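You operate a simulated robot arm through the tools that you are given. There is no shell and no other tool. Be economical: measure what you need, move in short steps, check, and stop when the job is done.

You are at the controls of a simulated two-armed robot. One attempt, no reset.

JOB
Pick up the paper roll from the top of the glaze bench with one hand, pass it to the other hand and put it on the top of the hopper bench. Set down upright: paper roll.

Only the result counts: the job must be done as asked and must still hold three seconds after the hand-in. Knocking over, shifting, dropping, spilling or breaking anything else fails it.

ROBOT AND FRAMES
Two 7-joint arms with two-finger parallel grippers on one trunk, on a base that drives. Base frame: it is fixed to the floor where the robot stands at the start and does not move with it; the origin is under the middle of the robot, x ahead of it, y to its left, z up; the surface under the hand at the start is at about z = 866. Units: mm, degrees, N and s.
The left shoulder is at the start at [110, 169, 1310], the right one opposite. With the tool pointing down near the work surface each hand reaches from about 680 to 760 mm from the robot's upright axis, wherever it stands, measured 20 degrees to its own side. Places, roughly: top of the hopper bench [900, -4100, 900]. Payload 1.57 kg a hand.
The tool frame of a hand sits at the grasp point between the pads (the TCP): z along the fingers, y along the line on which they close. The tips reach 30 mm beyond it. Largest opening 80 mm; finger width 17, thickness 12; the body of the gripper, 40 by 82 mm, starts 80 mm behind the TCP.
Orientation is that of the tool frame in the base frame, as a unit quaternion [w, x, y, z]. With the fingers straight down and closing along the base's y, the tool's x points along the base's -x, its y along +y and its z along -z.

CONTROLS
- The arms move only by the tool move_arm. It takes "left_motion", "right_motion" or both (then of equal length, played together; a hand with none holds still); each is a list of rows, each an object of numbers (a shift or turn left out is 0, a gripper value left out holds the last): "wx", "wy", "wz": the turn, a rotation vector about the tool's x, y, z in units of 90 degrees (1.0 is 90 degrees); "dx", "dy", "dz": the shift along the tool's x, y, z in units of 400 mm (1.0 is 400 mm); "hand": the gripper command, from -1 (shut) to 1 (fully open), values between in proportion. In form: [{"wx": .., "wy": .., "wz": .., "dx": .., "dy": .., "dz": .., "hand": ..}, ...]. A call has 1 to 8 rows; each row is the pose to reach, as a shift and turn from the pose commanded when the call began, along the tool's axes at that moment. A call with a number of a shift or a turn outside -1 to 1 is refused whole. Each row takes 0.2 s and may step no farther than 50 mm and 8.6 degrees from the row before; otherwise, or with a gripper value out of range, the whole call is refused. Where a pose cannot be reached the arm comes as near as it can. A force on the tool above 40 N (or 10 N above the force at the start of the call, whichever is more), or a blocked arm, ends the call early, and 0.2 s more pass. The fingers move at their own pace (about 72 mm/s each) and stop on an object; they squeeze with about 26 N. The grip force told is the motor's: it shows also when the fingers shut on nothing. Time passes only in rows, and 0.2 s behind the last, so rows that repeat a pose let the fingers close. It gives the time, the measured TCP pose, the force on the tool (base axes), the opening and the grip force at its end, in the units of the frame above (readings bear some noise), with the torque about the TCP (base axes, N m) and any sound that the robot's microphone picked up.
- Cameras (640 x 400 px; columns grow to the right, rows downward): "scene" is now at [157.4, -19.7, 1501.5]; the picture's right is [-0.26, -0.97, 0.00], its down [-0.59, 0.16, -0.79] and it looks along [0.76, -0.20, -0.62] (base axes); focal length 269 px, centre (320, 200). "left" rides on the left gripper at [72, 7, -122] in its tool frame; the picture's right is [-0.09, 1.00, 0.00], its down [-0.84, -0.08, -0.54] and it looks along [-0.54, -0.05, 0.84] (tool axes); focal length 238 px, centre (320, 200). "right" rides on the right gripper at [72, -7, -122] in its tool frame; the picture's right is [0.09, 1.00, 0.00], its down [-0.84, 0.08, -0.54] and it looks along [-0.54, 0.05, 0.84] (tool axes); focal length 238 px, centre (320, 200). There is no depth. A picture from a camera that has moved, and an enlarged one, comes with that camera's place and axes in the base frame and with its lens. The place of the scene camera against the robot may be out by one fixed shift of up to 12 mm in any direction.
- grab_frame(camera): a new picture of that camera. The clock stands still meanwhile.
- slide_trunk(by): slides the trunk up (or, below 0, down) by that many mm; the arms and the scene camera ride with it, the base frame stays. It gives what a move gives, with no picture.
- base_move(legs): drives the robot by 1 to 6 legs, each [ahead, left, turn to the left] in mm, mm and degrees, along the robot's own axes; the way and the turn of a leg run together, so that a leg with both is an arc; at most 1500 mm and 180 degrees a leg. The arms and the cameras ride along, it lands a little off, and it stops where it bumps. It gives what a move gives.
- head_to(pan, tilt): turns the head with the scene camera to pan (to the left, within 86 degrees either way) and tilt (down, from -29 to 69), counted from straight ahead of the robot. It gives what a move gives.
- inspect(camera, box): a new picture of the part [left, top, right, bottom] of that camera's present view, enlarged. The clock stands still meanwhile.
- job_done(): hands the job in; it is judged then, once.

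Go step by step. Nothing tells you exact positions but the pictures and the camera data: compare them with the known pose of the tool, close in by small moves and look again before you grip or let go. The budget is 120 turns and 92 pictures, counting those below and the enlarged ones. Unless the task says otherwise, let go and move clear before handing in, and close with one line.

The tools are called after "Request:" by a JSON object that holds its "op" and its "data". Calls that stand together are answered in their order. move_arm: Moves the arms, as the interface text tells. Its arguments: {"type":"object","properties":{"left_motion":{"type":"array"},"right_motion":{"type":"array"}},"required":[]} The other tools are called the same way: slide_trunk (by) slides the trunk up or down; base_move (legs) drives the base; head_to (pan, tilt) turns the head that bears the scene camera; grab_frame (camera) takes a picture; inspect (camera, box) takes an enlarged picture of a part of a camera's view; job_done () hands the job in.

At the start:

```text
time_s: 0.0
left_position: [699.7, 218.6, 1056.3]
left_tool_rot: [-0.001, 0.0, 1.0, -0.001]
left_force: [-1.1, -0.5, -0.2]
left_torque: [0.0, 0.0, -0.01]
left_grip_width: 79.9
left_gripper_force: 0.1
right_position: [642.4, -328.1, 1054.6]
right_tool_rot: [0.0, 0.001, 1.0, -0.001]
right_force: [0.0, 0.3, -0.5]
right_torque: [-0.01, -0.03, -0.02]
right_grip_width: 80.0
right_gripper_force: 0.0
trunk travel left (down, up): [-624.0, 266.0]
robot x, y, heading: [1.6, -1.6, 0.0]
head pan, tilt: [-14.8, 38.0]
```

scene: 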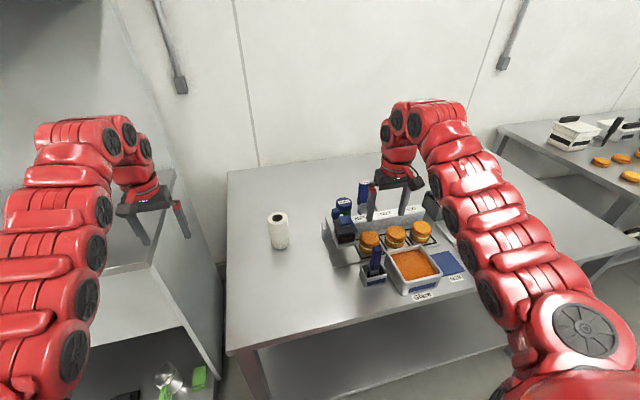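
right: 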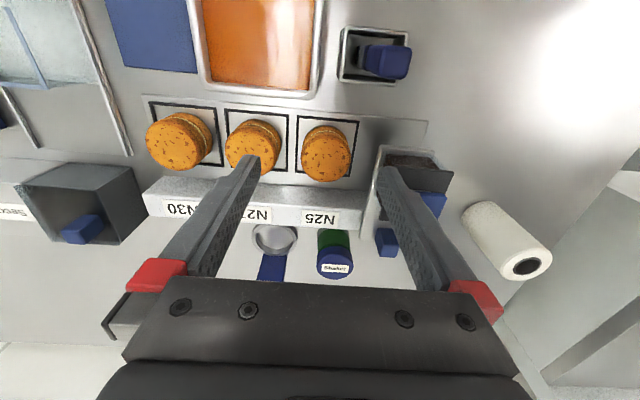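
left: 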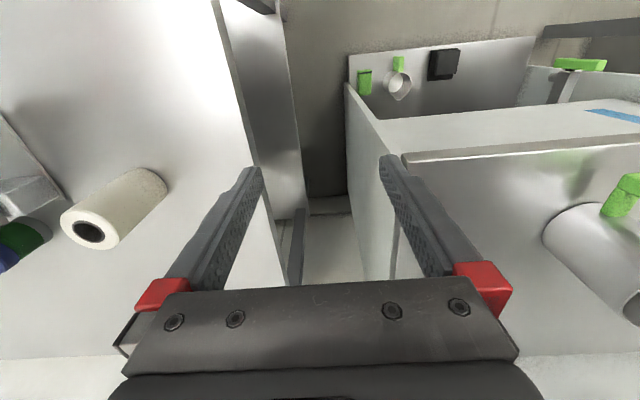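

The paper roll stands at about (779, -51), with a diameter of about 60 and its top near z = 970. I'll look to the right first to see the route and the hopper bench.

Request:
{"op": "head_to", "data": {"pan": -75, "tilt": 20}}

Request:
{"op": "grab_frame", "data": {"camera": "scene"}}

Request:
{"op": "inspect", "data": {"camera": "right", "box": [400, 120, 640, 300]}}

```text
time_s: 1.3
left_position: [700.2, 217.2, 1054.7]
left_tool_rot: [-0.002, 0.0, 1.0, 0.0]
left_force: [0.4, -0.9, 0.3]
left_torque: [-0.03, 0.02, 0.04]
left_grip_width: 79.9
left_gripper_force: 0.0
right_position: [641.7, -328.8, 1055.8]
right_tool_rot: [0.0, 0.001, 1.0, 0.0]
right_force: [0.1, -0.4, -0.4]
right_torque: [0.01, 0.02, 0.03]
right_grip_width: 79.8
right_gripper_force: 0.1
trunk travel left (down, up): [-624.0, 266.0]
robot x, y, heading: [0.9, -1.4, 0.0]
head pan, tilt: [-75.0, 20.0]
```

```text
88 pictures are left
camera scene: at [98.1, -87.6, 1529.8], right [-0.97, -0.26, 0.0], down [-0.09, 0.33, -0.94], along [0.24, -0.91, -0.34], focal length 269 px, centre (320, 200)
```

scene: 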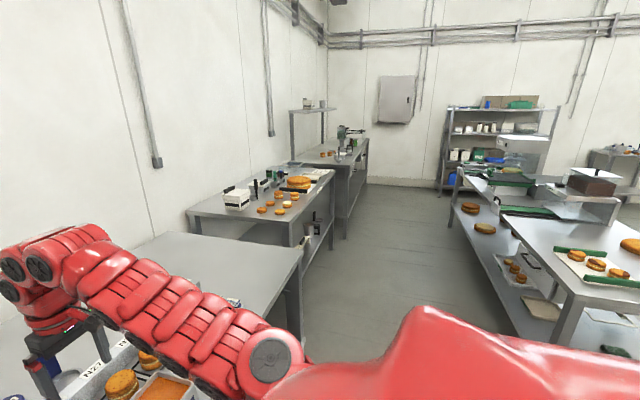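

```text
2.22 times, centred on (520, 210) of right
camera zoom: at [570.1, -336.4, 1177.1], right [-0.09, 1.0, 0.0], down [0.84, 0.08, 0.54], along [0.54, 0.05, -0.84], focal length 530 px, centre (-124, 178)
```

zoom: 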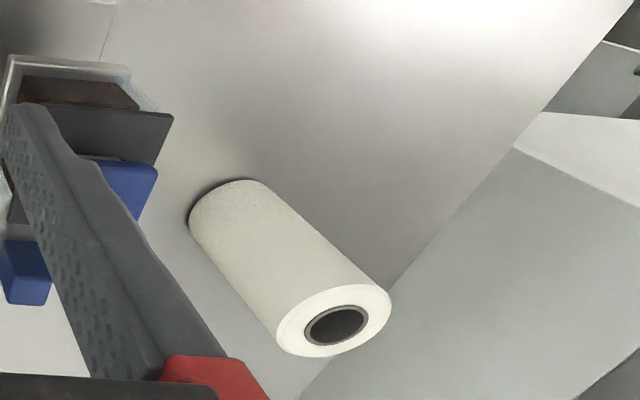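

The corridor to the right is clear. I'll raise the trunk for clearance, then drive so the left hand is above the roll.

Request:
{"op": "slide_trunk", "data": {"by": 100}}

Request:
{"op": "base_move", "data": {"legs": [[80, -269, 0]]}}

Request:
{"op": "head_to", "data": {"pan": 15, "tilt": 40}}

Request:
{"op": "grab_frame", "data": {"camera": "left"}}

Request:
{"op": "grab_frame", "data": {"camera": "scene"}}

```text
time_s: 2.6
left_position: [699.6, 219.1, 1156.3]
left_tool_rot: [-0.001, 0.0, 1.0, 0.0]
left_force: [1.0, -0.1, -0.4]
left_torque: [-0.04, 0.0, -0.02]
left_grip_width: 80.0
left_gripper_force: 0.1
right_position: [642.9, -329.9, 1155.4]
right_tool_rot: [-0.001, -0.001, 1.0, 0.0]
right_force: [0.6, -0.8, 0.1]
right_torque: [0.0, 0.03, -0.02]
right_grip_width: 80.0
right_gripper_force: 0.0
trunk travel left (down, up): [-724.0, 166.0]
robot x, y, heading: [-3.2, -1.2, 0.2]
head pan, tilt: [-75.0, 20.0]
```

```text
time_s: 4.6
left_position: [777.6, -41.0, 1155.7]
left_tool_rot: [0.0, -0.003, 1.0, 0.0]
left_force: [-0.5, -0.3, 0.5]
left_torque: [0.01, -0.02, 0.01]
left_grip_width: 80.0
left_gripper_force: 0.1
right_position: [724.4, -588.2, 1157.0]
right_tool_rot: [0.0, -0.001, 1.0, 0.0]
right_force: [0.0, -0.3, -0.1]
right_torque: [0.02, -0.02, 0.01]
right_grip_width: 80.0
right_gripper_force: 0.0
trunk travel left (down, up): [-724.0, 166.0]
robot x, y, heading: [80.4, -264.6, 0.3]
head pan, tilt: [-75.0, 20.0]
```

```text
time_s: 6.2
left_position: [778.4, -42.5, 1155.7]
left_tool_rot: [0.0, -0.005, 1.0, 0.0]
left_force: [-0.3, 0.3, -0.7]
left_torque: [-0.01, 0.0, -0.03]
left_grip_width: 79.9
left_gripper_force: 0.0
right_position: [723.9, -588.4, 1156.3]
right_tool_rot: [0.0, -0.002, 1.0, -0.001]
right_force: [0.2, 0.4, -0.1]
right_torque: [0.0, 0.01, 0.01]
right_grip_width: 80.1
right_gripper_force: 0.0
trunk travel left (down, up): [-724.0, 166.0]
robot x, y, heading: [80.7, -267.8, 0.1]
head pan, tilt: [15.0, 40.0]
```

```text
86 pictures are left
camera left: at [704.9, -35.2, 1276.7], right [0.09, 1.0, 0.0], down [0.84, -0.07, 0.54], along [0.54, -0.05, -0.84], focal length 238 px, centre (320, 200)
```

left: 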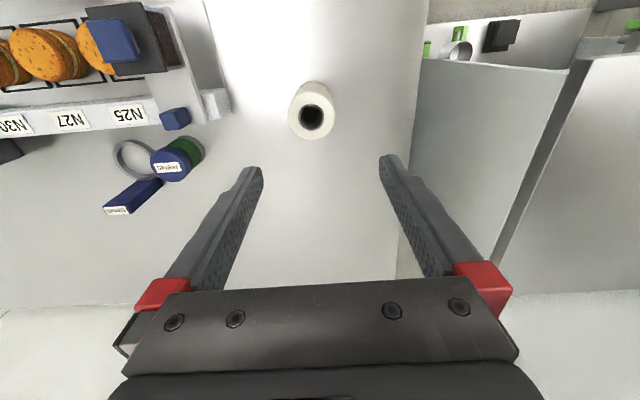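

```text
85 pictures are left
camera scene: at [235.6, -239.0, 1598.4], right [0.26, -0.96, 0.0], down [-0.62, -0.17, -0.77], along [0.74, 0.2, -0.64], focal length 269 px, centre (320, 200)
```

scene: 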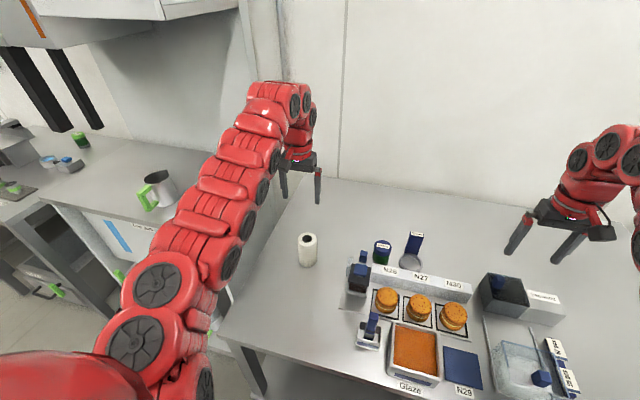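

The left hand is nearly above the roll at about (779, -53). I'll turn it 90 degrees so the fingers close along x, with the camera on the +y side.

Request:
{"op": "move_arm", "data": {"left_motion": [{"wz": 0.09, "dy": -0.01}, {"wz": 0.18, "dy": -0.02}, {"wz": 0.27, "dy": -0.026}, {"wz": 0.36, "dy": -0.026}, {"wz": 0.45, "dy": -0.026}, {"wz": 0.5, "dy": -0.026}]}}

Request:
{"op": "move_arm", "data": {"left_motion": [{"wz": 0.09}, {"wz": 0.18}, {"wz": 0.27}, {"wz": 0.36}, {"wz": 0.45}, {"wz": 0.5}]}}

Request:
{"op": "grab_frame", "data": {"camera": "left"}}

```text
time_s: 7.6
left_position: [778.6, -52.7, 1155.3]
left_tool_rot: [0.001, 0.381, 0.925, 0.0]
left_force: [0.5, 0.2, -0.2]
left_torque: [-0.02, 0.02, 0.0]
left_grip_width: 80.4
left_gripper_force: 0.1
right_position: [722.9, -587.9, 1154.8]
right_tool_rot: [0.0, -0.002, 1.0, 0.0]
right_force: [-0.3, 1.7, 0.2]
right_torque: [-0.01, 0.01, -0.01]
right_grip_width: 80.3
right_gripper_force: 0.0
trunk travel left (down, up): [-724.0, 166.0]
robot x, y, heading: [78.1, -262.7, 0.2]
head pan, tilt: [15.0, 40.0]
```

```text
time_s: 9.0
left_position: [778.1, -51.2, 1156.7]
left_tool_rot: [0.001, 0.706, 0.708, 0.0]
left_force: [1.0, 0.6, 0.7]
left_torque: [-0.01, 0.02, 0.01]
left_grip_width: 80.1
left_gripper_force: 0.0
right_position: [723.3, -589.8, 1155.4]
right_tool_rot: [-0.001, -0.002, 1.0, 0.0]
right_force: [0.0, -0.1, -0.7]
right_torque: [0.01, 0.0, 0.02]
right_grip_width: 79.9
right_gripper_force: 0.0
trunk travel left (down, up): [-724.0, 166.0]
robot x, y, heading: [77.2, -262.4, 0.2]
head pan, tilt: [15.0, 40.0]
```

```text
84 pictures are left
camera left: at [783.2, 20.8, 1277.2], right [1.0, -0.09, 0.0], down [-0.07, -0.84, 0.54], along [-0.05, -0.54, -0.84], focal length 238 px, centre (320, 200)
```

left: 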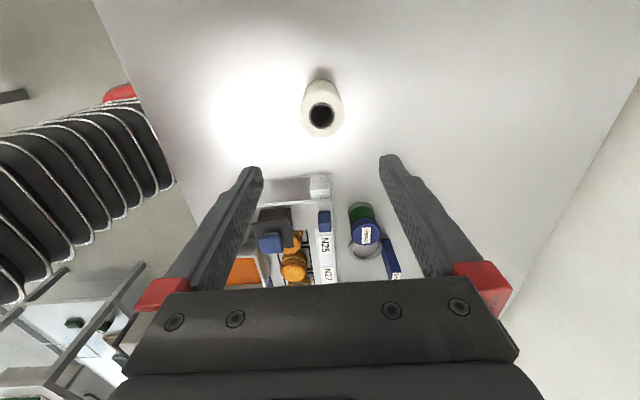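

The hand is centred over the roll at about (777, -52). I'll descend until the tips are just above it.

Request:
{"op": "move_arm", "data": {"left_motion": [{"dz": 0.09}, {"dz": 0.18}, {"dz": 0.26}, {"dz": 0.33}, {"dz": 0.365}, {"dz": 0.365}]}}

Request:
{"op": "grab_frame", "data": {"camera": "left"}}

```text
time_s: 10.4
left_position: [778.2, -52.9, 1010.4]
left_tool_rot: [0.0, 0.704, 0.71, 0.001]
left_force: [0.5, -0.3, 0.1]
left_torque: [-0.03, 0.02, 0.0]
left_grip_width: 80.0
left_gripper_force: 0.0
right_position: [723.6, -589.2, 1155.8]
right_tool_rot: [0.0, -0.002, 1.0, 0.0]
right_force: [0.4, -0.3, -0.2]
right_torque: [0.0, 0.0, -0.02]
right_grip_width: 79.9
right_gripper_force: 0.0
trunk travel left (down, up): [-724.0, 166.0]
robot x, y, heading: [79.9, -263.6, 0.3]
head pan, tilt: [15.0, 40.0]
```

```text
83 pictures are left
camera left: at [782.8, 19.9, 1130.8], right [1.0, -0.09, 0.0], down [-0.07, -0.84, 0.54], along [-0.05, -0.54, -0.84], focal length 238 px, centre (320, 200)
```

left: 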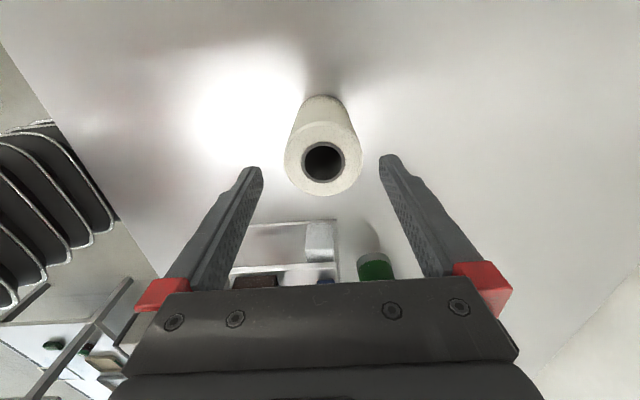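

The roll is centred between the fingers, with a diameter of about 56. I'll descend about 55 mm and grip.

Request:
{"op": "move_arm", "data": {"left_motion": [{"dz": 0.05}, {"dz": 0.1}, {"dz": 0.138}, {"dz": 0.138}]}}

Request:
{"op": "move_arm", "data": {"left_motion": [{"hand": -1}, {"hand": -1}, {"hand": -1}, {"hand": -1}]}}

Request:
{"op": "grab_frame", "data": {"camera": "left"}}

Request:
{"op": "inspect", "data": {"camera": "scene", "box": [240, 160, 400, 260]}}

```text
time_s: 11.4
left_position: [776.5, -51.1, 955.2]
left_tool_rot: [0.0, 0.705, 0.71, 0.0]
left_force: [0.0, -0.4, -0.1]
left_torque: [-0.01, -0.02, 0.0]
left_grip_width: 80.1
left_gripper_force: 0.0
right_position: [723.7, -589.8, 1155.5]
right_tool_rot: [0.0, -0.003, 1.0, 0.0]
right_force: [0.1, -0.1, -0.7]
right_torque: [0.0, 0.02, 0.0]
right_grip_width: 80.0
right_gripper_force: 0.1
trunk travel left (down, up): [-724.0, 166.0]
robot x, y, heading: [79.5, -265.7, 0.1]
head pan, tilt: [15.0, 40.0]
```

```text
time_s: 12.4
left_position: [777.4, -51.0, 956.2]
left_tool_rot: [-0.001, 0.705, 0.709, 0.001]
left_force: [0.1, -0.7, 0.4]
left_torque: [0.01, -0.1, 0.02]
left_grip_width: 58.2
left_gripper_force: 26.9
right_position: [723.5, -588.2, 1155.7]
right_tool_rot: [0.001, -0.001, 1.0, 0.0]
right_force: [0.2, 0.1, 0.4]
right_torque: [0.03, 0.02, 0.0]
right_grip_width: 80.1
right_gripper_force: 0.0
trunk travel left (down, up): [-724.0, 166.0]
robot x, y, heading: [80.9, -263.5, 0.2]
head pan, tilt: [15.0, 40.0]
```

```text
82 pictures are left
camera left: at [781.8, 20.3, 1077.0], right [1.0, -0.09, 0.0], down [-0.07, -0.84, 0.54], along [-0.05, -0.54, -0.84], focal length 238 px, centre (320, 200)
```

left: 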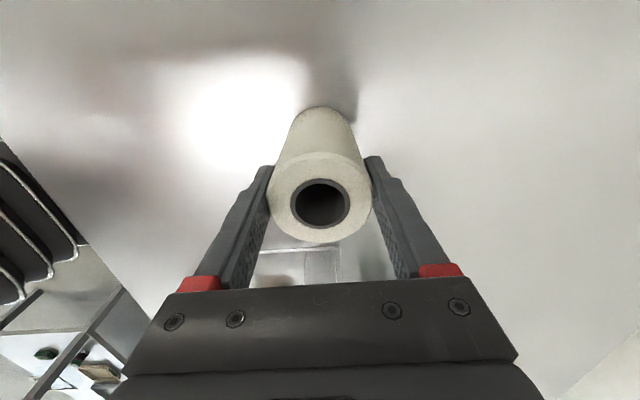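

```text
4.00 times, centred on (320, 210) of scene
camera zoom: at [235.5, -238.9, 1598.5], right [0.26, -0.96, 0.0], down [-0.62, -0.17, -0.77], along [0.74, 0.2, -0.64], focal length 1077 px, centre (320, 160)
```

zoom: 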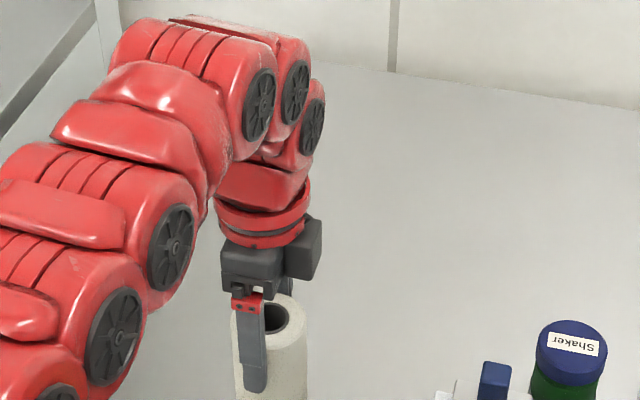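

I have the roll at 58 mm width, with the TCP about 90 mm above its base. I'll lift it.

Request:
{"op": "move_arm", "data": {"left_motion": [{"dz": -0.03}, {"dz": -0.1}, {"dz": -0.2}, {"dz": -0.3}, {"dz": -0.4}, {"dz": -0.5}, {"dz": -0.5}]}}

Request:
{"op": "grab_frame", "data": {"camera": "scene"}}

```text
time_s: 14.0
left_position: [780.2, -53.0, 1157.5]
left_tool_rot: [-0.001, 0.705, 0.709, 0.0]
left_force: [0.3, 0.7, -1.6]
left_torque: [0.0, -0.05, 0.0]
left_grip_width: 58.5
left_gripper_force: 26.1
right_position: [723.7, -588.7, 1154.7]
right_tool_rot: [-0.001, -0.001, 1.0, 0.0]
right_force: [0.5, -0.1, 0.5]
right_torque: [0.0, -0.01, -0.01]
right_grip_width: 80.0
right_gripper_force: 0.0
trunk travel left (down, up): [-724.0, 166.0]
robot x, y, heading: [83.7, -264.8, 0.6]
head pan, tilt: [15.0, 40.0]
```

```text
80 pictures are left
camera scene: at [236.2, -238.3, 1598.3], right [0.26, -0.96, 0.0], down [-0.62, -0.17, -0.77], along [0.74, 0.2, -0.64], focal length 269 px, centre (320, 200)
```

scene: 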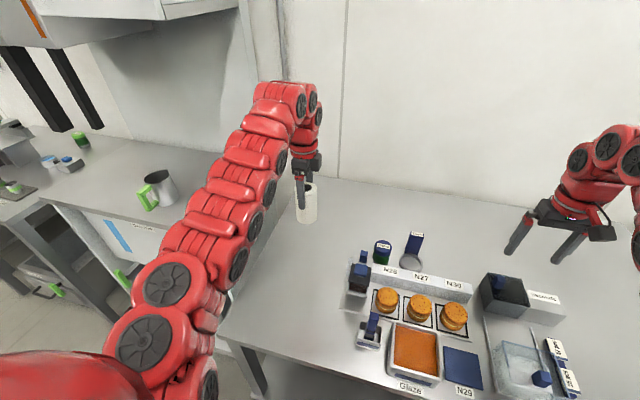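

The roll is lifted cleanly and weighs about 0.15 kg. Next I'll turn the right hand to point left and 30 degrees down, with its camera up, so it can take the roll low down.

Request:
{"op": "move_arm", "data": {"right_motion": [{"wz": 0.09}, {"wz": 0.18}, {"wz": 0.27}, {"wz": 0.36}, {"wz": 0.45}, {"wz": 0.5}]}}

Request:
{"op": "move_arm", "data": {"right_motion": [{"wz": 0.09}, {"wz": 0.18}, {"wz": 0.27}, {"wz": 0.36}, {"wz": 0.45}, {"wz": 0.5}]}}

Request:
{"op": "move_arm", "data": {"right_motion": [{"wy": 0.09}, {"wy": 0.18}, {"wy": 0.27}, {"wy": 0.36}, {"wy": 0.45}, {"wy": 0.54}, {"wy": 0.63}, {"wy": 0.667}]}}

Request:
{"op": "grab_frame", "data": {"camera": "scene"}}

```text
time_s: 15.4
left_position: [779.3, -53.0, 1156.3]
left_tool_rot: [0.0, 0.705, 0.71, 0.0]
left_force: [-1.5, 0.3, -1.0]
left_torque: [0.02, -0.02, 0.03]
left_grip_width: 58.3
left_gripper_force: 26.2
right_position: [723.9, -588.5, 1154.7]
right_tool_rot: [0.0, 0.382, 0.924, -0.001]
right_force: [-0.1, -0.5, -0.5]
right_torque: [0.01, -0.01, -0.02]
right_grip_width: 80.1
right_gripper_force: 0.1
trunk travel left (down, up): [-724.0, 166.0]
robot x, y, heading: [79.0, -265.1, 0.4]
head pan, tilt: [15.0, 40.0]
```

```text
time_s: 16.8
left_position: [780.0, -52.9, 1155.8]
left_tool_rot: [-0.001, 0.705, 0.709, -0.001]
left_force: [0.3, -0.6, -0.2]
left_torque: [-0.03, -0.01, -0.01]
left_grip_width: 58.5
left_gripper_force: 25.8
right_position: [723.5, -589.2, 1155.5]
right_tool_rot: [0.0, 0.706, 0.708, 0.0]
right_force: [-1.0, -0.4, 0.5]
right_torque: [0.0, 0.0, 0.0]
right_grip_width: 80.2
right_gripper_force: 0.1
trunk travel left (down, up): [-724.0, 166.0]
robot x, y, heading: [78.1, -265.9, 0.2]
head pan, tilt: [15.0, 40.0]
```

```text
time_s: 18.6
left_position: [780.9, -54.6, 1157.5]
left_tool_rot: [0.0, 0.706, 0.709, -0.001]
left_force: [-0.8, -0.2, -1.3]
left_torque: [0.01, -0.02, 0.01]
left_grip_width: 58.4
left_gripper_force: 25.6
right_position: [698.5, -550.2, 1160.1]
right_tool_rot: [-0.324, 0.628, 0.63, 0.324]
right_force: [0.2, -0.1, -0.5]
right_torque: [0.0, -0.02, 0.03]
right_grip_width: 80.0
right_gripper_force: 0.0
right hand out of reach, approached as far as the arm can: row 5, 6, 7, 8
trunk travel left (down, up): [-724.0, 166.0]
robot x, y, heading: [80.5, -265.6, 0.5]
head pan, tilt: [15.0, 40.0]
```

```text
79 pictures are left
camera scene: at [234.8, -239.5, 1598.6], right [0.26, -0.96, 0.0], down [-0.62, -0.17, -0.77], along [0.74, 0.2, -0.64], focal length 269 px, centre (320, 200)
```

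scene: 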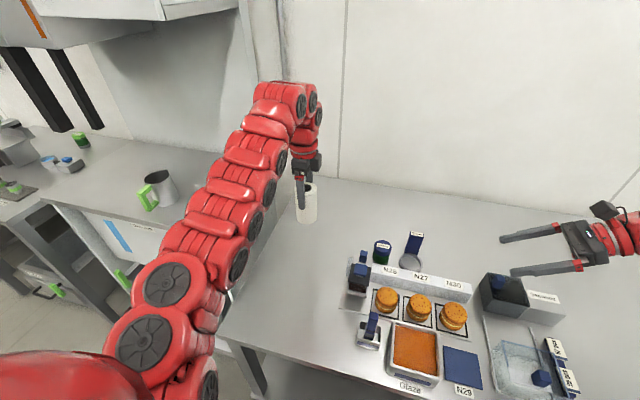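

The right hand's orientation works; it only lacked reach that far out. I'll bring both hands toward the middle, left to about (720, -165) and right to a stand-off point at y ≈ -290.

Request:
{"op": "move_arm", "data": {"left_motion": [{"dx": -0.05, "dy": -0.025}, {"dx": -0.1, "dy": -0.05}, {"dx": -0.15, "dy": -0.08}, {"dx": -0.2, "dy": -0.11}, {"dx": -0.25, "dy": -0.14}, {"dx": -0.275, "dy": -0.15}, {"dx": -0.275, "dy": -0.15}]}}

Request:
{"op": "move_arm", "data": {"right_motion": [{"dx": 0.05, "dz": 0.08}, {"dx": 0.1, "dz": 0.17}, {"dx": 0.15, "dz": 0.26}, {"dx": 0.2, "dz": 0.35}, {"dx": 0.25, "dz": 0.43}, {"dx": 0.3, "dz": 0.52}, {"dx": 0.32, "dz": 0.555}, {"dx": 0.32, "dz": 0.555}]}}

Request:
{"op": "grab_frame", "data": {"camera": "scene"}}

Request:
{"op": "grab_frame", "data": {"camera": "right"}}

```text
time_s: 20.2
left_position: [720.1, -162.9, 1153.7]
left_tool_rot: [0.001, 0.705, 0.709, 0.0]
left_force: [-0.4, 0.3, -1.3]
left_torque: [-0.03, 0.01, -0.01]
left_grip_width: 58.5
left_gripper_force: 25.7
right_position: [698.8, -549.6, 1160.3]
right_tool_rot: [-0.325, 0.627, 0.63, 0.324]
right_force: [-0.7, -0.1, 0.4]
right_torque: [0.01, -0.01, 0.01]
right_grip_width: 80.0
right_gripper_force: 0.0
trunk travel left (down, up): [-724.0, 166.0]
robot x, y, heading: [78.1, -262.8, 0.6]
head pan, tilt: [15.0, 40.0]
```

```text
time_s: 22.0
left_position: [720.3, -162.9, 1153.3]
left_tool_rot: [0.0, 0.705, 0.709, 0.001]
left_force: [-0.3, -0.5, -1.6]
left_torque: [0.02, 0.0, 0.01]
left_grip_width: 58.3
left_gripper_force: 26.0
right_position: [699.5, -298.1, 1135.4]
right_tool_rot: [-0.325, 0.628, 0.63, 0.322]
right_force: [-0.5, 0.7, 0.6]
right_torque: [-0.01, 0.03, 0.01]
right_grip_width: 80.1
right_gripper_force: 0.0
trunk travel left (down, up): [-724.0, 166.0]
robot x, y, heading: [79.5, -266.0, 0.5]
head pan, tilt: [15.0, 40.0]
```

```text
78 pictures are left
camera scene: at [235.5, -239.5, 1598.5], right [0.26, -0.96, 0.0], down [-0.62, -0.17, -0.77], along [0.74, 0.2, -0.64], focal length 269 px, centre (320, 200)
```

scene: 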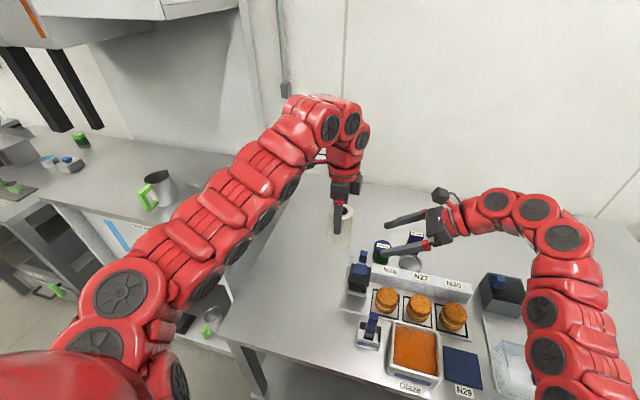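

```text
77 pictures are left
camera right: at [692.9, -355.7, 1265.1], right [1.0, 0.06, 0.07], down [0.08, -0.93, -0.37], along [0.05, 0.37, -0.93], focal length 238 px, centre (320, 200)
```

right: 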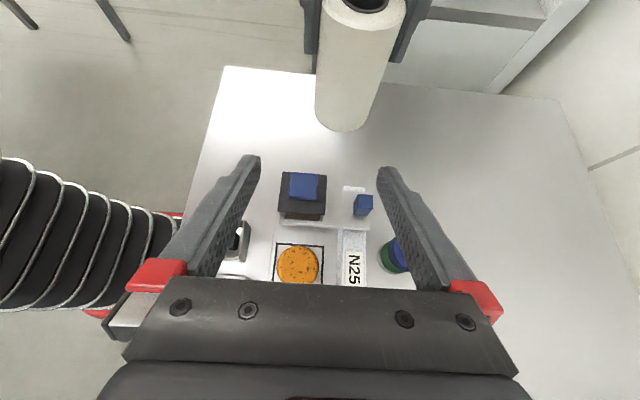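

The right hand tilts 35 degrees down, with the roll base at about z ≈ 1061. I'll align it on the approach line first and check.

Request:
{"op": "move_arm", "data": {"right_motion": [{"dx": 0.06, "dy": 0.027}, {"dx": 0.1155, "dy": 0.054}, {"dx": 0.1155, "dy": 0.054, "dz": 0.08}, {"dx": 0.1155, "dy": 0.054, "dz": 0.12}, {"dx": 0.1155, "dy": 0.054, "dz": 0.12}]}}

Request:
{"op": "grab_frame", "data": {"camera": "right"}}

Request:
{"op": "inspect", "data": {"camera": "scene", "box": [260, 120, 500, 270]}}

```text
time_s: 23.2
left_position: [720.3, -162.3, 1153.9]
left_tool_rot: [0.0, 0.705, 0.709, -0.001]
left_force: [-0.2, -0.9, -0.2]
left_torque: [0.0, 0.0, 0.02]
left_grip_width: 58.5
left_gripper_force: 26.3
right_position: [720.0, -228.8, 1145.4]
right_tool_rot: [-0.325, 0.627, 0.63, 0.323]
right_force: [0.7, 0.2, -1.7]
right_torque: [-0.03, 0.03, 0.04]
right_grip_width: 80.3
right_gripper_force: 0.0
trunk travel left (down, up): [-724.0, 166.0]
robot x, y, heading: [81.2, -264.0, 0.4]
head pan, tilt: [15.0, 40.0]
```

```text
76 pictures are left
camera right: at [712.5, -288.1, 1273.6], right [1.0, 0.06, 0.07], down [0.08, -0.93, -0.37], along [0.05, 0.37, -0.93], focal length 238 px, centre (320, 200)
```

right: 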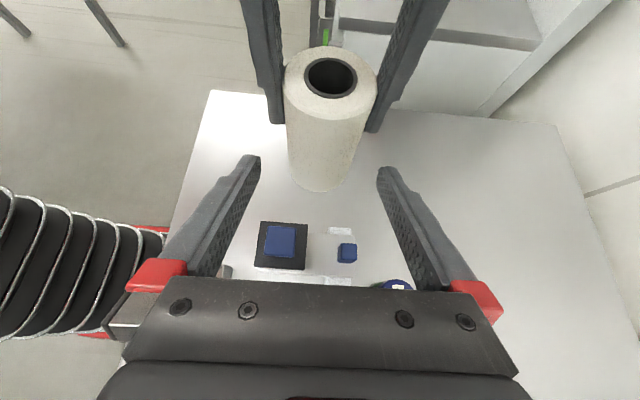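

```text
2.67 times, centred on (380, 195) of scene
camera zoom: at [235.7, -239.3, 1598.4], right [0.26, -0.96, 0.0], down [-0.62, -0.17, -0.77], along [0.74, 0.2, -0.64], focal length 718 px, centre (160, 213)
```

zoom: 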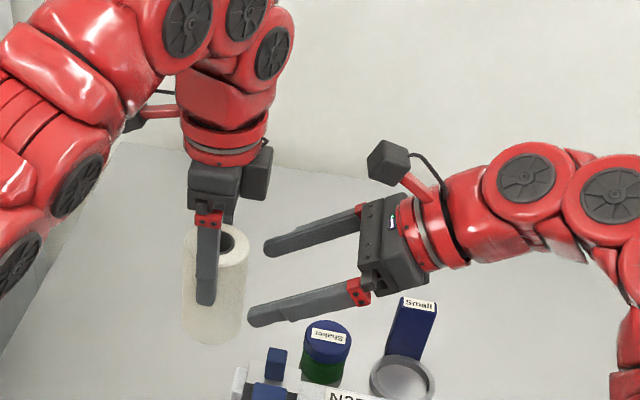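

The alignment is good, with the roll centred at x ≈ 720. I'll advance along the tool axis onto the lower half of the roll.

Request:
{"op": "move_arm", "data": {"right_motion": [{"dx": -0.014, "dz": 0.03}, {"dx": -0.014, "dz": 0.08}, {"dx": -0.014, "dz": 0.13}, {"dx": -0.014, "dz": 0.17}, {"dx": -0.014, "dz": 0.197}, {"dx": -0.014, "dz": 0.197}]}}

Request:
{"op": "grab_frame", "data": {"camera": "right"}}

Request:
{"op": "inspect", "data": {"camera": "scene", "box": [260, 120, 500, 270]}}

```text
time_s: 24.6
left_position: [720.7, -162.4, 1154.1]
left_tool_rot: [0.001, 0.704, 0.71, -0.001]
left_force: [0.4, 0.2, -1.9]
left_torque: [0.02, 0.02, 0.02]
left_grip_width: 58.3
left_gripper_force: 26.4
right_position: [717.8, -169.5, 1096.2]
right_tool_rot: [-0.325, 0.627, 0.63, 0.323]
right_force: [0.2, 0.3, 0.3]
right_torque: [0.03, 0.04, 0.04]
right_grip_width: 80.0
right_gripper_force: 0.0
trunk travel left (down, up): [-724.0, 166.0]
robot x, y, heading: [82.6, -262.9, 0.3]
head pan, tilt: [15.0, 40.0]
```

```text
74 pictures are left
camera right: at [711.5, -228.1, 1225.0], right [1.0, 0.06, 0.07], down [0.08, -0.93, -0.37], along [0.05, 0.37, -0.93], focal length 238 px, centre (320, 200)
```

right: 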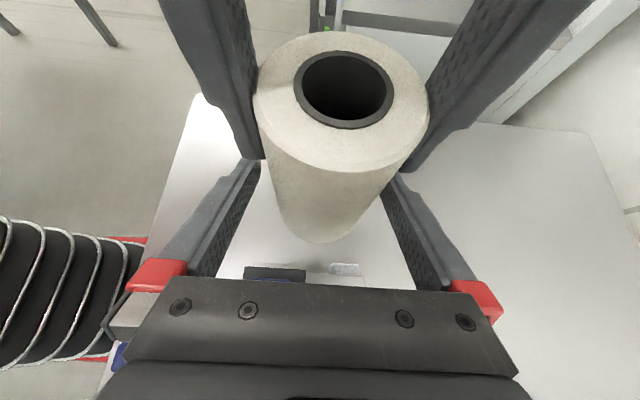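

```text
2.67 times, centred on (380, 195) of scene
camera zoom: at [235.7, -239.0, 1598.4], right [0.26, -0.96, 0.0], down [-0.62, -0.17, -0.77], along [0.74, 0.2, -0.64], focal length 718 px, centre (160, 213)
```

zoom: 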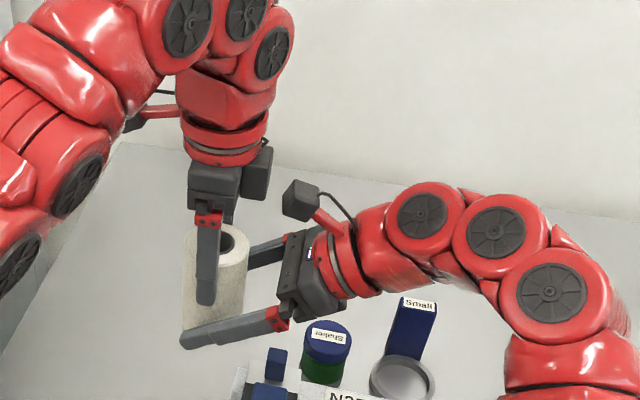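

The right fingers straddle the lower half of the roll. I'll centre in x and close.

Request:
{"op": "move_arm", "data": {"right_motion": [{"dy": 0.006, "hand": 1}, {"dy": 0.006, "hand": 0.6}, {"dy": 0.006, "hand": -1}, {"dy": 0.006, "hand": -1}, {"dy": 0.006, "hand": -1}, {"dy": 0.006, "hand": -1}]}}

Request:
{"op": "grab_frame", "data": {"camera": "right"}}

```text
time_s: 26.0
left_position: [720.4, -162.4, 1154.1]
left_tool_rot: [0.001, 0.704, 0.71, 0.0]
left_force: [6.9, 1.6, -4.4]
left_torque: [-0.02, -0.04, -0.07]
left_grip_width: 58.2
left_gripper_force: 25.8
right_position: [721.6, -169.6, 1096.9]
right_tool_rot: [-0.324, 0.627, 0.63, 0.323]
right_force: [-7.9, -1.9, 3.6]
right_torque: [0.13, -0.43, 0.13]
right_grip_width: 58.4
right_gripper_force: 26.0
trunk travel left (down, up): [-724.0, 166.0]
robot x, y, heading: [79.4, -265.3, 0.2]
head pan, tilt: [15.0, 40.0]
```

```text
72 pictures are left
camera right: at [714.2, -228.8, 1225.6], right [1.0, 0.06, 0.07], down [0.08, -0.93, -0.37], along [0.05, 0.37, -0.93], focal length 238 px, centre (320, 200)
```

right: 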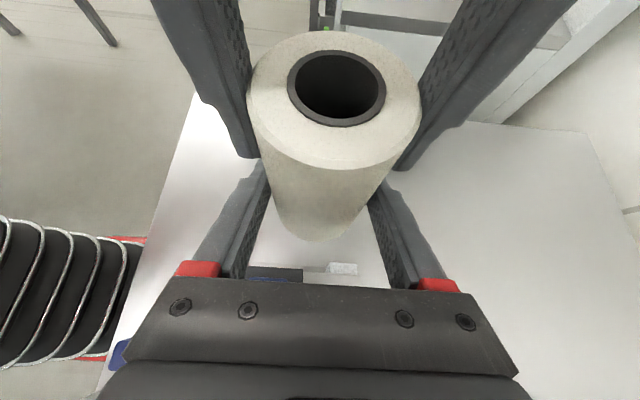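

Both hands hold the roll with a small side load. I'll ease that off, then open the left hand and lift it clear.

Request:
{"op": "move_arm", "data": {"right_motion": [{"dy": -0.004}, {"dy": -0.004}]}}

Request:
{"op": "move_arm", "data": {"left_motion": [{"hand": 0}, {"hand": 1}, {"hand": 1}, {"hand": 1}]}}

Request:
{"op": "grab_frame", "data": {"camera": "right"}}

```text
time_s: 26.6
left_position: [719.0, -163.5, 1153.0]
left_tool_rot: [0.0, 0.705, 0.709, -0.002]
left_force: [-1.5, 0.5, -10.0]
left_torque: [-0.03, 0.21, 0.04]
left_grip_width: 58.1
left_gripper_force: 26.0
right_position: [719.1, -170.6, 1096.6]
right_tool_rot: [-0.324, 0.628, 0.629, 0.325]
right_force: [1.2, -0.5, 9.2]
right_torque: [0.17, -0.1, -0.04]
right_grip_width: 58.0
right_gripper_force: 26.0
trunk travel left (down, up): [-724.0, 166.0]
robot x, y, heading: [76.6, -264.3, 0.1]
head pan, tilt: [15.0, 40.0]
```

```text
time_s: 27.6
left_position: [719.8, -163.4, 1154.1]
left_tool_rot: [0.0, 0.704, 0.71, -0.001]
left_force: [-0.2, 0.0, 0.1]
left_torque: [0.04, 0.0, 0.0]
left_grip_width: 80.1
left_gripper_force: 0.1
right_position: [718.6, -170.8, 1095.2]
right_tool_rot: [-0.325, 0.627, 0.63, 0.322]
right_force: [0.0, 0.2, 0.3]
right_torque: [-0.01, 0.04, 0.0]
right_grip_width: 58.1
right_gripper_force: 25.8
trunk travel left (down, up): [-724.0, 166.0]
robot x, y, heading: [80.6, -263.9, 0.4]
head pan, tilt: [15.0, 40.0]
```

```text
71 pictures are left
camera right: at [712.5, -228.9, 1224.6], right [1.0, 0.06, 0.07], down [0.08, -0.93, -0.37], along [0.05, 0.37, -0.93], focal length 238 px, centre (320, 200)
```

right: 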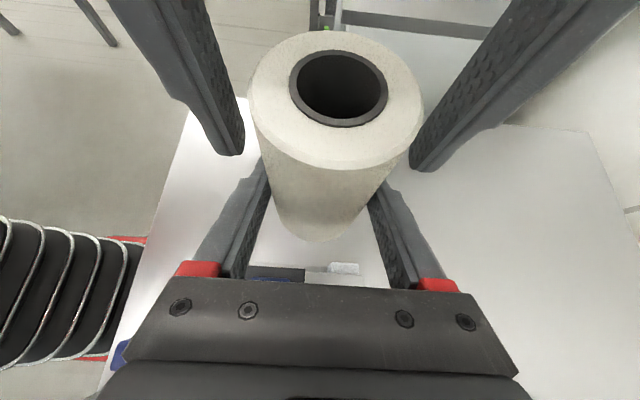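

The right hand now holds the roll alone. I'll lift the left hand clear, move it aside and raise the trunk for the drive.

Request:
{"op": "move_arm", "data": {"left_motion": [{"dz": -0.08}, {"dz": -0.18}, {"dz": -0.28}, {"dx": 0.11, "dz": -0.28}, {"dx": 0.22, "dz": -0.28}, {"dx": 0.33, "dz": -0.28}, {"dx": 0.44, "dz": -0.28}]}}

Request:
{"op": "slide_trunk", "data": {"by": 150}}

Request:
{"op": "head_to", "data": {"pan": -75, "tilt": 15}}

Request:
{"op": "grab_frame", "data": {"camera": "scene"}}

Request:
{"op": "inspect", "data": {"camera": "scene", "box": [180, 80, 400, 230]}}

```text
time_s: 28.3
left_position: [743.4, -168.2, 1166.6]
left_tool_rot: [-0.006, 0.707, 0.708, -0.005]
left_force: [-13.1, -1.2, -0.4]
left_torque: [-0.1, 0.4, -0.05]
left_grip_width: 80.0
left_gripper_force: 0.0
left hand out of reach, approached as far as the arm can: row 1, 2, 3
right_position: [725.0, -176.2, 1093.2]
right_tool_rot: [-0.319, 0.635, 0.624, 0.325]
right_force: [13.5, 0.2, -1.0]
right_torque: [0.11, 0.56, -0.08]
right_grip_width: 61.7
right_gripper_force: 26.0
trunk travel left (down, up): [-724.0, 166.0]
robot x, y, heading: [78.1, -265.5, 0.3]
head pan, tilt: [15.0, 40.0]
stopped in row 3 (left hand): the force on the tool passed its limit at 43 N (the readings are from after the stop); the commanded pose is now the measured one
```

```text
time_s: 30.1
left_position: [744.8, -168.4, 1316.1]
left_tool_rot: [-0.005, 0.706, 0.709, -0.003]
left_force: [-34.0, 2.6, 11.0]
left_torque: [-0.06, 1.46, -0.27]
left_grip_width: 80.1
left_gripper_force: 0.1
right_position: [725.1, -176.1, 1243.6]
right_tool_rot: [-0.319, 0.634, 0.625, 0.324]
right_force: [35.1, -3.1, -11.3]
right_torque: [0.16, 1.28, -0.04]
right_grip_width: 62.0
right_gripper_force: 26.0
trunk travel left (down, up): [-874.0, 16.0]
robot x, y, heading: [80.1, -268.1, 0.4]
head pan, tilt: [15.0, 40.0]
```

```text
time_s: 31.7
left_position: [744.2, -167.8, 1316.3]
left_tool_rot: [-0.005, 0.705, 0.709, -0.003]
left_force: [-35.4, 5.4, 12.1]
left_torque: [0.17, 1.52, -0.42]
left_grip_width: 80.4
left_gripper_force: 0.4
right_position: [723.8, -175.3, 1241.6]
right_tool_rot: [-0.319, 0.634, 0.626, 0.324]
right_force: [36.0, -5.6, -13.1]
right_torque: [0.04, 1.28, 0.01]
right_grip_width: 62.2
right_gripper_force: 26.4
trunk travel left (down, up): [-874.0, 16.0]
robot x, y, heading: [83.6, -261.3, 0.6]
head pan, tilt: [-75.0, 15.0]
```

```text
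70 pictures are left
camera scene: at [178.6, -351.4, 1788.0], right [-0.96, -0.26, 0.0], down [-0.07, 0.25, -0.97], along [0.26, -0.93, -0.26], focal length 269 px, centre (320, 200)
```

scene: 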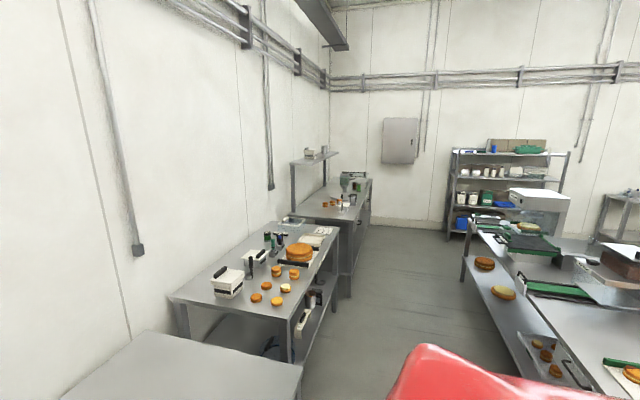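

```text
2.67 times, centred on (290, 155) of scene
camera zoom: at [178.6, -351.4, 1788.0], right [-0.96, -0.26, 0.0], down [-0.07, 0.25, -0.97], along [0.26, -0.93, -0.26], focal length 718 px, centre (400, 320)
```

zoom: 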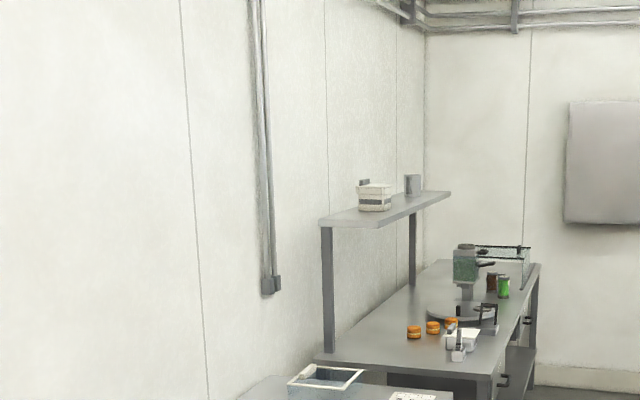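

Raising the left arm ran out of reach and it drifted in +x, so a left finger is now pressing on the roll. I'll look before undoing that.

Request:
{"op": "grab_frame", "data": {"camera": "right"}}

Request:
{"op": "head_to", "data": {"pan": 8, "tilt": 42}}

Request:
{"op": "grab_frame", "data": {"camera": "scene"}}

Request:
{"op": "grab_frame", "data": {"camera": "left"}}

```text
68 pictures are left
camera right: at [716.7, -233.6, 1372.2], right [1.0, 0.04, 0.08], down [0.06, -0.93, -0.36], along [0.06, 0.36, -0.93], focal length 238 px, centre (320, 200)
```

right: 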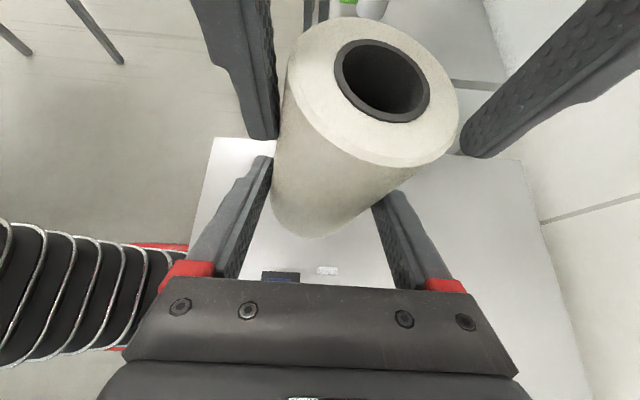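

```text
time_s: 33.3
left_position: [743.1, -168.7, 1316.1]
left_tool_rot: [-0.005, 0.706, 0.708, -0.004]
left_force: [-35.1, 4.4, 11.8]
left_torque: [0.12, 1.47, -0.38]
left_grip_width: 80.2
left_gripper_force: 0.3
right_position: [723.8, -176.8, 1243.2]
right_tool_rot: [-0.318, 0.635, 0.625, 0.324]
right_force: [34.9, -4.8, -12.5]
right_torque: [0.14, 1.26, 0.01]
right_grip_width: 62.3
right_gripper_force: 26.3
trunk travel left (down, up): [-874.0, 16.0]
robot x, y, heading: [81.5, -263.5, 0.3]
head pan, tilt: [8.0, 42.0]
```

```text
67 pictures are left
camera scene: at [236.6, -249.3, 1745.5], right [0.14, -0.99, 0.0], down [-0.66, -0.1, -0.74], along [0.74, 0.11, -0.67], focal length 269 px, centre (320, 200)
```

scene: 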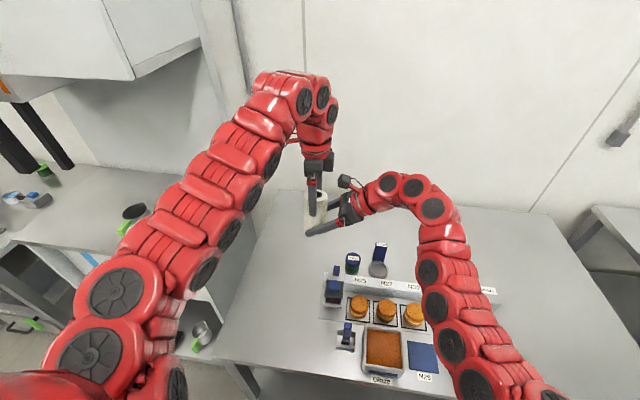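

```text
66 pictures are left
camera left: at [750.8, -96.5, 1437.0], right [1.0, -0.09, -0.01], down [-0.07, -0.84, 0.54], along [-0.06, -0.54, -0.84], focal length 238 px, centre (320, 200)
```

left: 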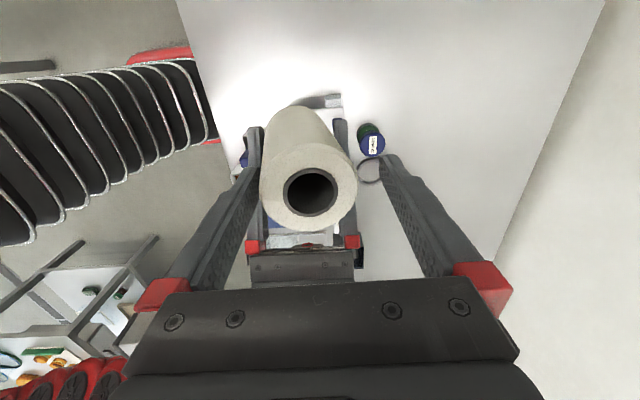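

The roll is tilted in the right grip by the left finger. I'll move the left hand back in -x and see whether the parallel pads straighten it.

Request:
{"op": "move_arm", "data": {"left_motion": [{"dy": -0.02}, {"dy": -0.04}, {"dy": -0.055}, {"dy": -0.055}]}}

Request:
{"op": "grab_frame", "data": {"camera": "right"}}

Request:
{"op": "grab_frame", "data": {"camera": "left"}}

```text
time_s: 34.3
left_position: [726.9, -170.1, 1305.8]
left_tool_rot: [-0.003, 0.706, 0.709, -0.003]
left_force: [1.1, 0.2, 0.0]
left_torque: [-0.03, -0.03, 0.0]
left_grip_width: 79.8
left_gripper_force: 0.0
left hand out of reach, approached as far as the arm can: row 1, 2, 3, 4
right_position: [724.4, -175.2, 1243.6]
right_tool_rot: [-0.32, 0.633, 0.626, 0.324]
right_force: [0.0, -0.3, -1.5]
right_torque: [0.01, 0.02, 0.04]
right_grip_width: 57.5
right_gripper_force: 25.5
trunk travel left (down, up): [-874.0, 16.0]
robot x, y, heading: [81.0, -265.3, 0.6]
head pan, tilt: [8.0, 42.0]
```

```text
65 pictures are left
camera right: at [715.8, -232.8, 1373.0], right [1.0, 0.04, 0.07], down [0.07, -0.93, -0.36], along [0.05, 0.37, -0.93], focal length 238 px, centre (320, 200)
```

right: 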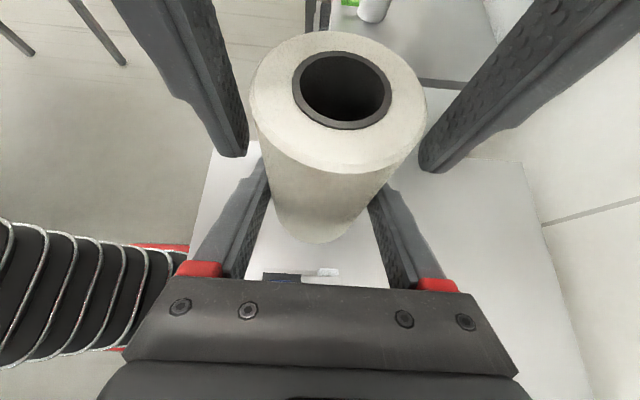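

```text
64 pictures are left
camera left: at [734.2, -97.7, 1427.0], right [1.0, -0.09, -0.01], down [-0.07, -0.84, 0.54], along [-0.06, -0.54, -0.84], focal length 238 px, centre (320, 200)
```

left: 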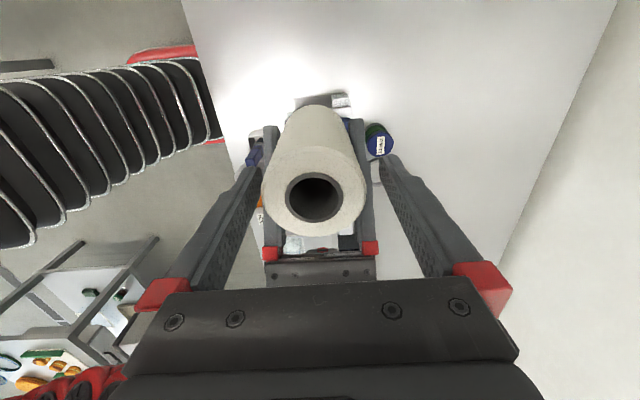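

The roll straightened and its position in the right grip looks as before. The left arm can't rise there, so I'll lower the right hand straight down out of the left fingers.

Request:
{"op": "move_arm", "data": {"right_motion": [{"dx": -0.05, "dz": 0.036}, {"dx": -0.1, "dz": 0.072}, {"dx": -0.15, "dz": 0.107}, {"dx": -0.2, "dz": 0.143}, {"dx": -0.2, "dz": 0.143}]}}

Request:
{"op": "grab_frame", "data": {"camera": "right"}}

```text
time_s: 35.5
left_position: [728.2, -169.3, 1306.8]
left_tool_rot: [-0.002, 0.706, 0.709, -0.004]
left_force: [-1.6, 0.6, 0.1]
left_torque: [0.05, 0.0, 0.04]
left_grip_width: 80.0
left_gripper_force: 0.1
right_position: [723.5, -174.7, 1145.9]
right_tool_rot: [-0.319, 0.634, 0.626, 0.324]
right_force: [0.0, -0.6, -0.3]
right_torque: [-0.04, -0.03, 0.0]
right_grip_width: 57.7
right_gripper_force: 26.1
trunk travel left (down, up): [-874.0, 16.0]
robot x, y, heading: [78.3, -267.0, -0.0]
head pan, tilt: [8.0, 42.0]
```

```text
63 pictures are left
camera right: at [715.3, -232.9, 1275.0], right [1.0, 0.04, 0.08], down [0.07, -0.93, -0.36], along [0.05, 0.36, -0.93], focal length 238 px, centre (320, 200)
```

right: 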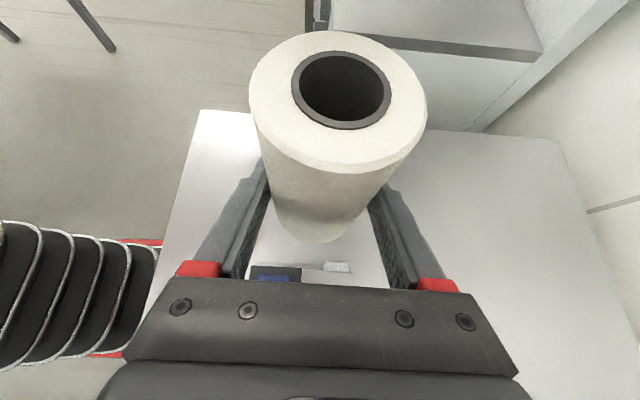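

The roll is clear of the left hand. I'll move the left hand aside, raise the right hand again and drive part way to the hopper bench.

Request:
{"op": "move_arm", "data": {"left_motion": [{"dx": 0.1}, {"dx": 0.2}, {"dx": 0.3}, {"dx": 0.4}, {"dx": 0.4}]}}

Request:
{"op": "move_arm", "data": {"right_motion": [{"dx": 0.05, "dz": -0.036}, {"dx": 0.1, "dz": -0.072}, {"dx": 0.15, "dz": -0.107}, {"dx": 0.18, "dz": -0.128}]}}

Request:
{"op": "base_move", "data": {"legs": [[-130, 0, 0], [0, -1200, 0], [0, -900, 0]]}}

Request:
{"op": "head_to", "data": {"pan": -60, "tilt": 20}}

Request:
{"op": "grab_frame", "data": {"camera": "scene"}}

```text
time_s: 36.7
left_position: [726.7, -12.3, 1306.5]
left_tool_rot: [-0.004, 0.706, 0.708, -0.003]
left_force: [0.5, -0.4, 0.0]
left_torque: [0.0, -0.02, -0.01]
left_grip_width: 80.2
left_gripper_force: 0.1
left hand out of reach, approached as far as the arm can: row 2
right_position: [723.5, -176.6, 1146.6]
right_tool_rot: [-0.32, 0.634, 0.625, 0.325]
right_force: [-0.2, 0.0, -1.4]
right_torque: [0.02, -0.02, 0.03]
right_grip_width: 57.9
right_gripper_force: 25.8
trunk travel left (down, up): [-874.0, 16.0]
robot x, y, heading: [79.1, -264.0, 0.3]
head pan, tilt: [8.0, 42.0]
```

```text
time_s: 37.7
left_position: [728.3, -12.2, 1306.4]
left_tool_rot: [-0.004, 0.706, 0.708, -0.004]
left_force: [0.3, 0.0, -0.3]
left_torque: [0.01, 0.02, 0.01]
left_grip_width: 80.0
left_gripper_force: 0.1
right_position: [723.3, -174.9, 1235.1]
right_tool_rot: [-0.319, 0.634, 0.626, 0.323]
right_force: [0.2, 0.0, -1.5]
right_torque: [-0.03, 0.01, -0.03]
right_grip_width: 57.5
right_gripper_force: 25.8
trunk travel left (down, up): [-874.0, 16.0]
robot x, y, heading: [82.4, -267.2, 0.6]
head pan, tilt: [8.0, 42.0]
```

```text
time_s: 48.9
left_position: [605.3, -2093.1, 1305.5]
left_tool_rot: [-0.003, 0.709, 0.705, -0.003]
left_force: [-0.3, 0.2, 0.7]
left_torque: [0.03, -0.01, 0.02]
left_grip_width: 80.1
left_gripper_force: 0.1
right_position: [599.5, -2255.0, 1234.9]
right_tool_rot: [-0.318, 0.637, 0.623, 0.325]
right_force: [0.2, -0.1, -1.2]
right_torque: [0.02, 0.0, 0.02]
right_grip_width: 57.7
right_gripper_force: 26.3
trunk travel left (down, up): [-874.0, 16.0]
robot x, y, heading: [-49.7, -2337.3, -0.2]
head pan, tilt: [8.0, 42.0]
```

```text
time_s: 50.3
left_position: [605.3, -2093.2, 1306.1]
left_tool_rot: [-0.003, 0.71, 0.704, -0.003]
left_force: [-0.5, 0.3, 0.1]
left_torque: [-0.02, -0.03, 0.02]
left_grip_width: 80.0
left_gripper_force: 0.1
right_position: [600.1, -2255.9, 1234.2]
right_tool_rot: [-0.32, 0.635, 0.624, 0.324]
right_force: [0.3, 1.5, -1.3]
right_torque: [0.04, 0.01, -0.01]
right_grip_width: 57.8
right_gripper_force: 26.3
trunk travel left (down, up): [-874.0, 16.0]
robot x, y, heading: [-44.5, -2342.4, -0.2]
head pan, tilt: [-60.0, 20.0]
```

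```text
62 pictures are left
camera scene: at [75.4, -2418.7, 1779.8], right [-0.87, -0.5, 0.0], down [-0.17, 0.3, -0.94], along [0.47, -0.81, -0.34], focal length 269 px, centre (320, 200)
```

scene: 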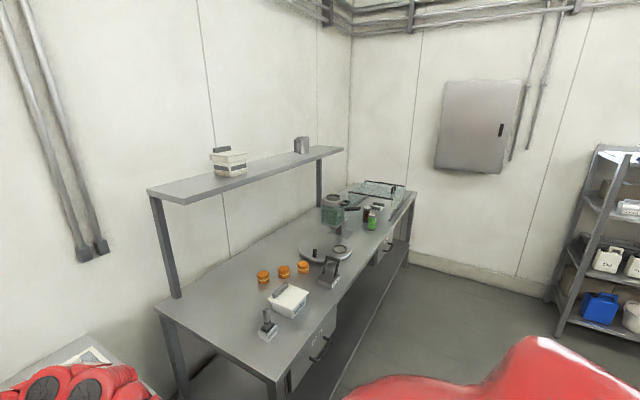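

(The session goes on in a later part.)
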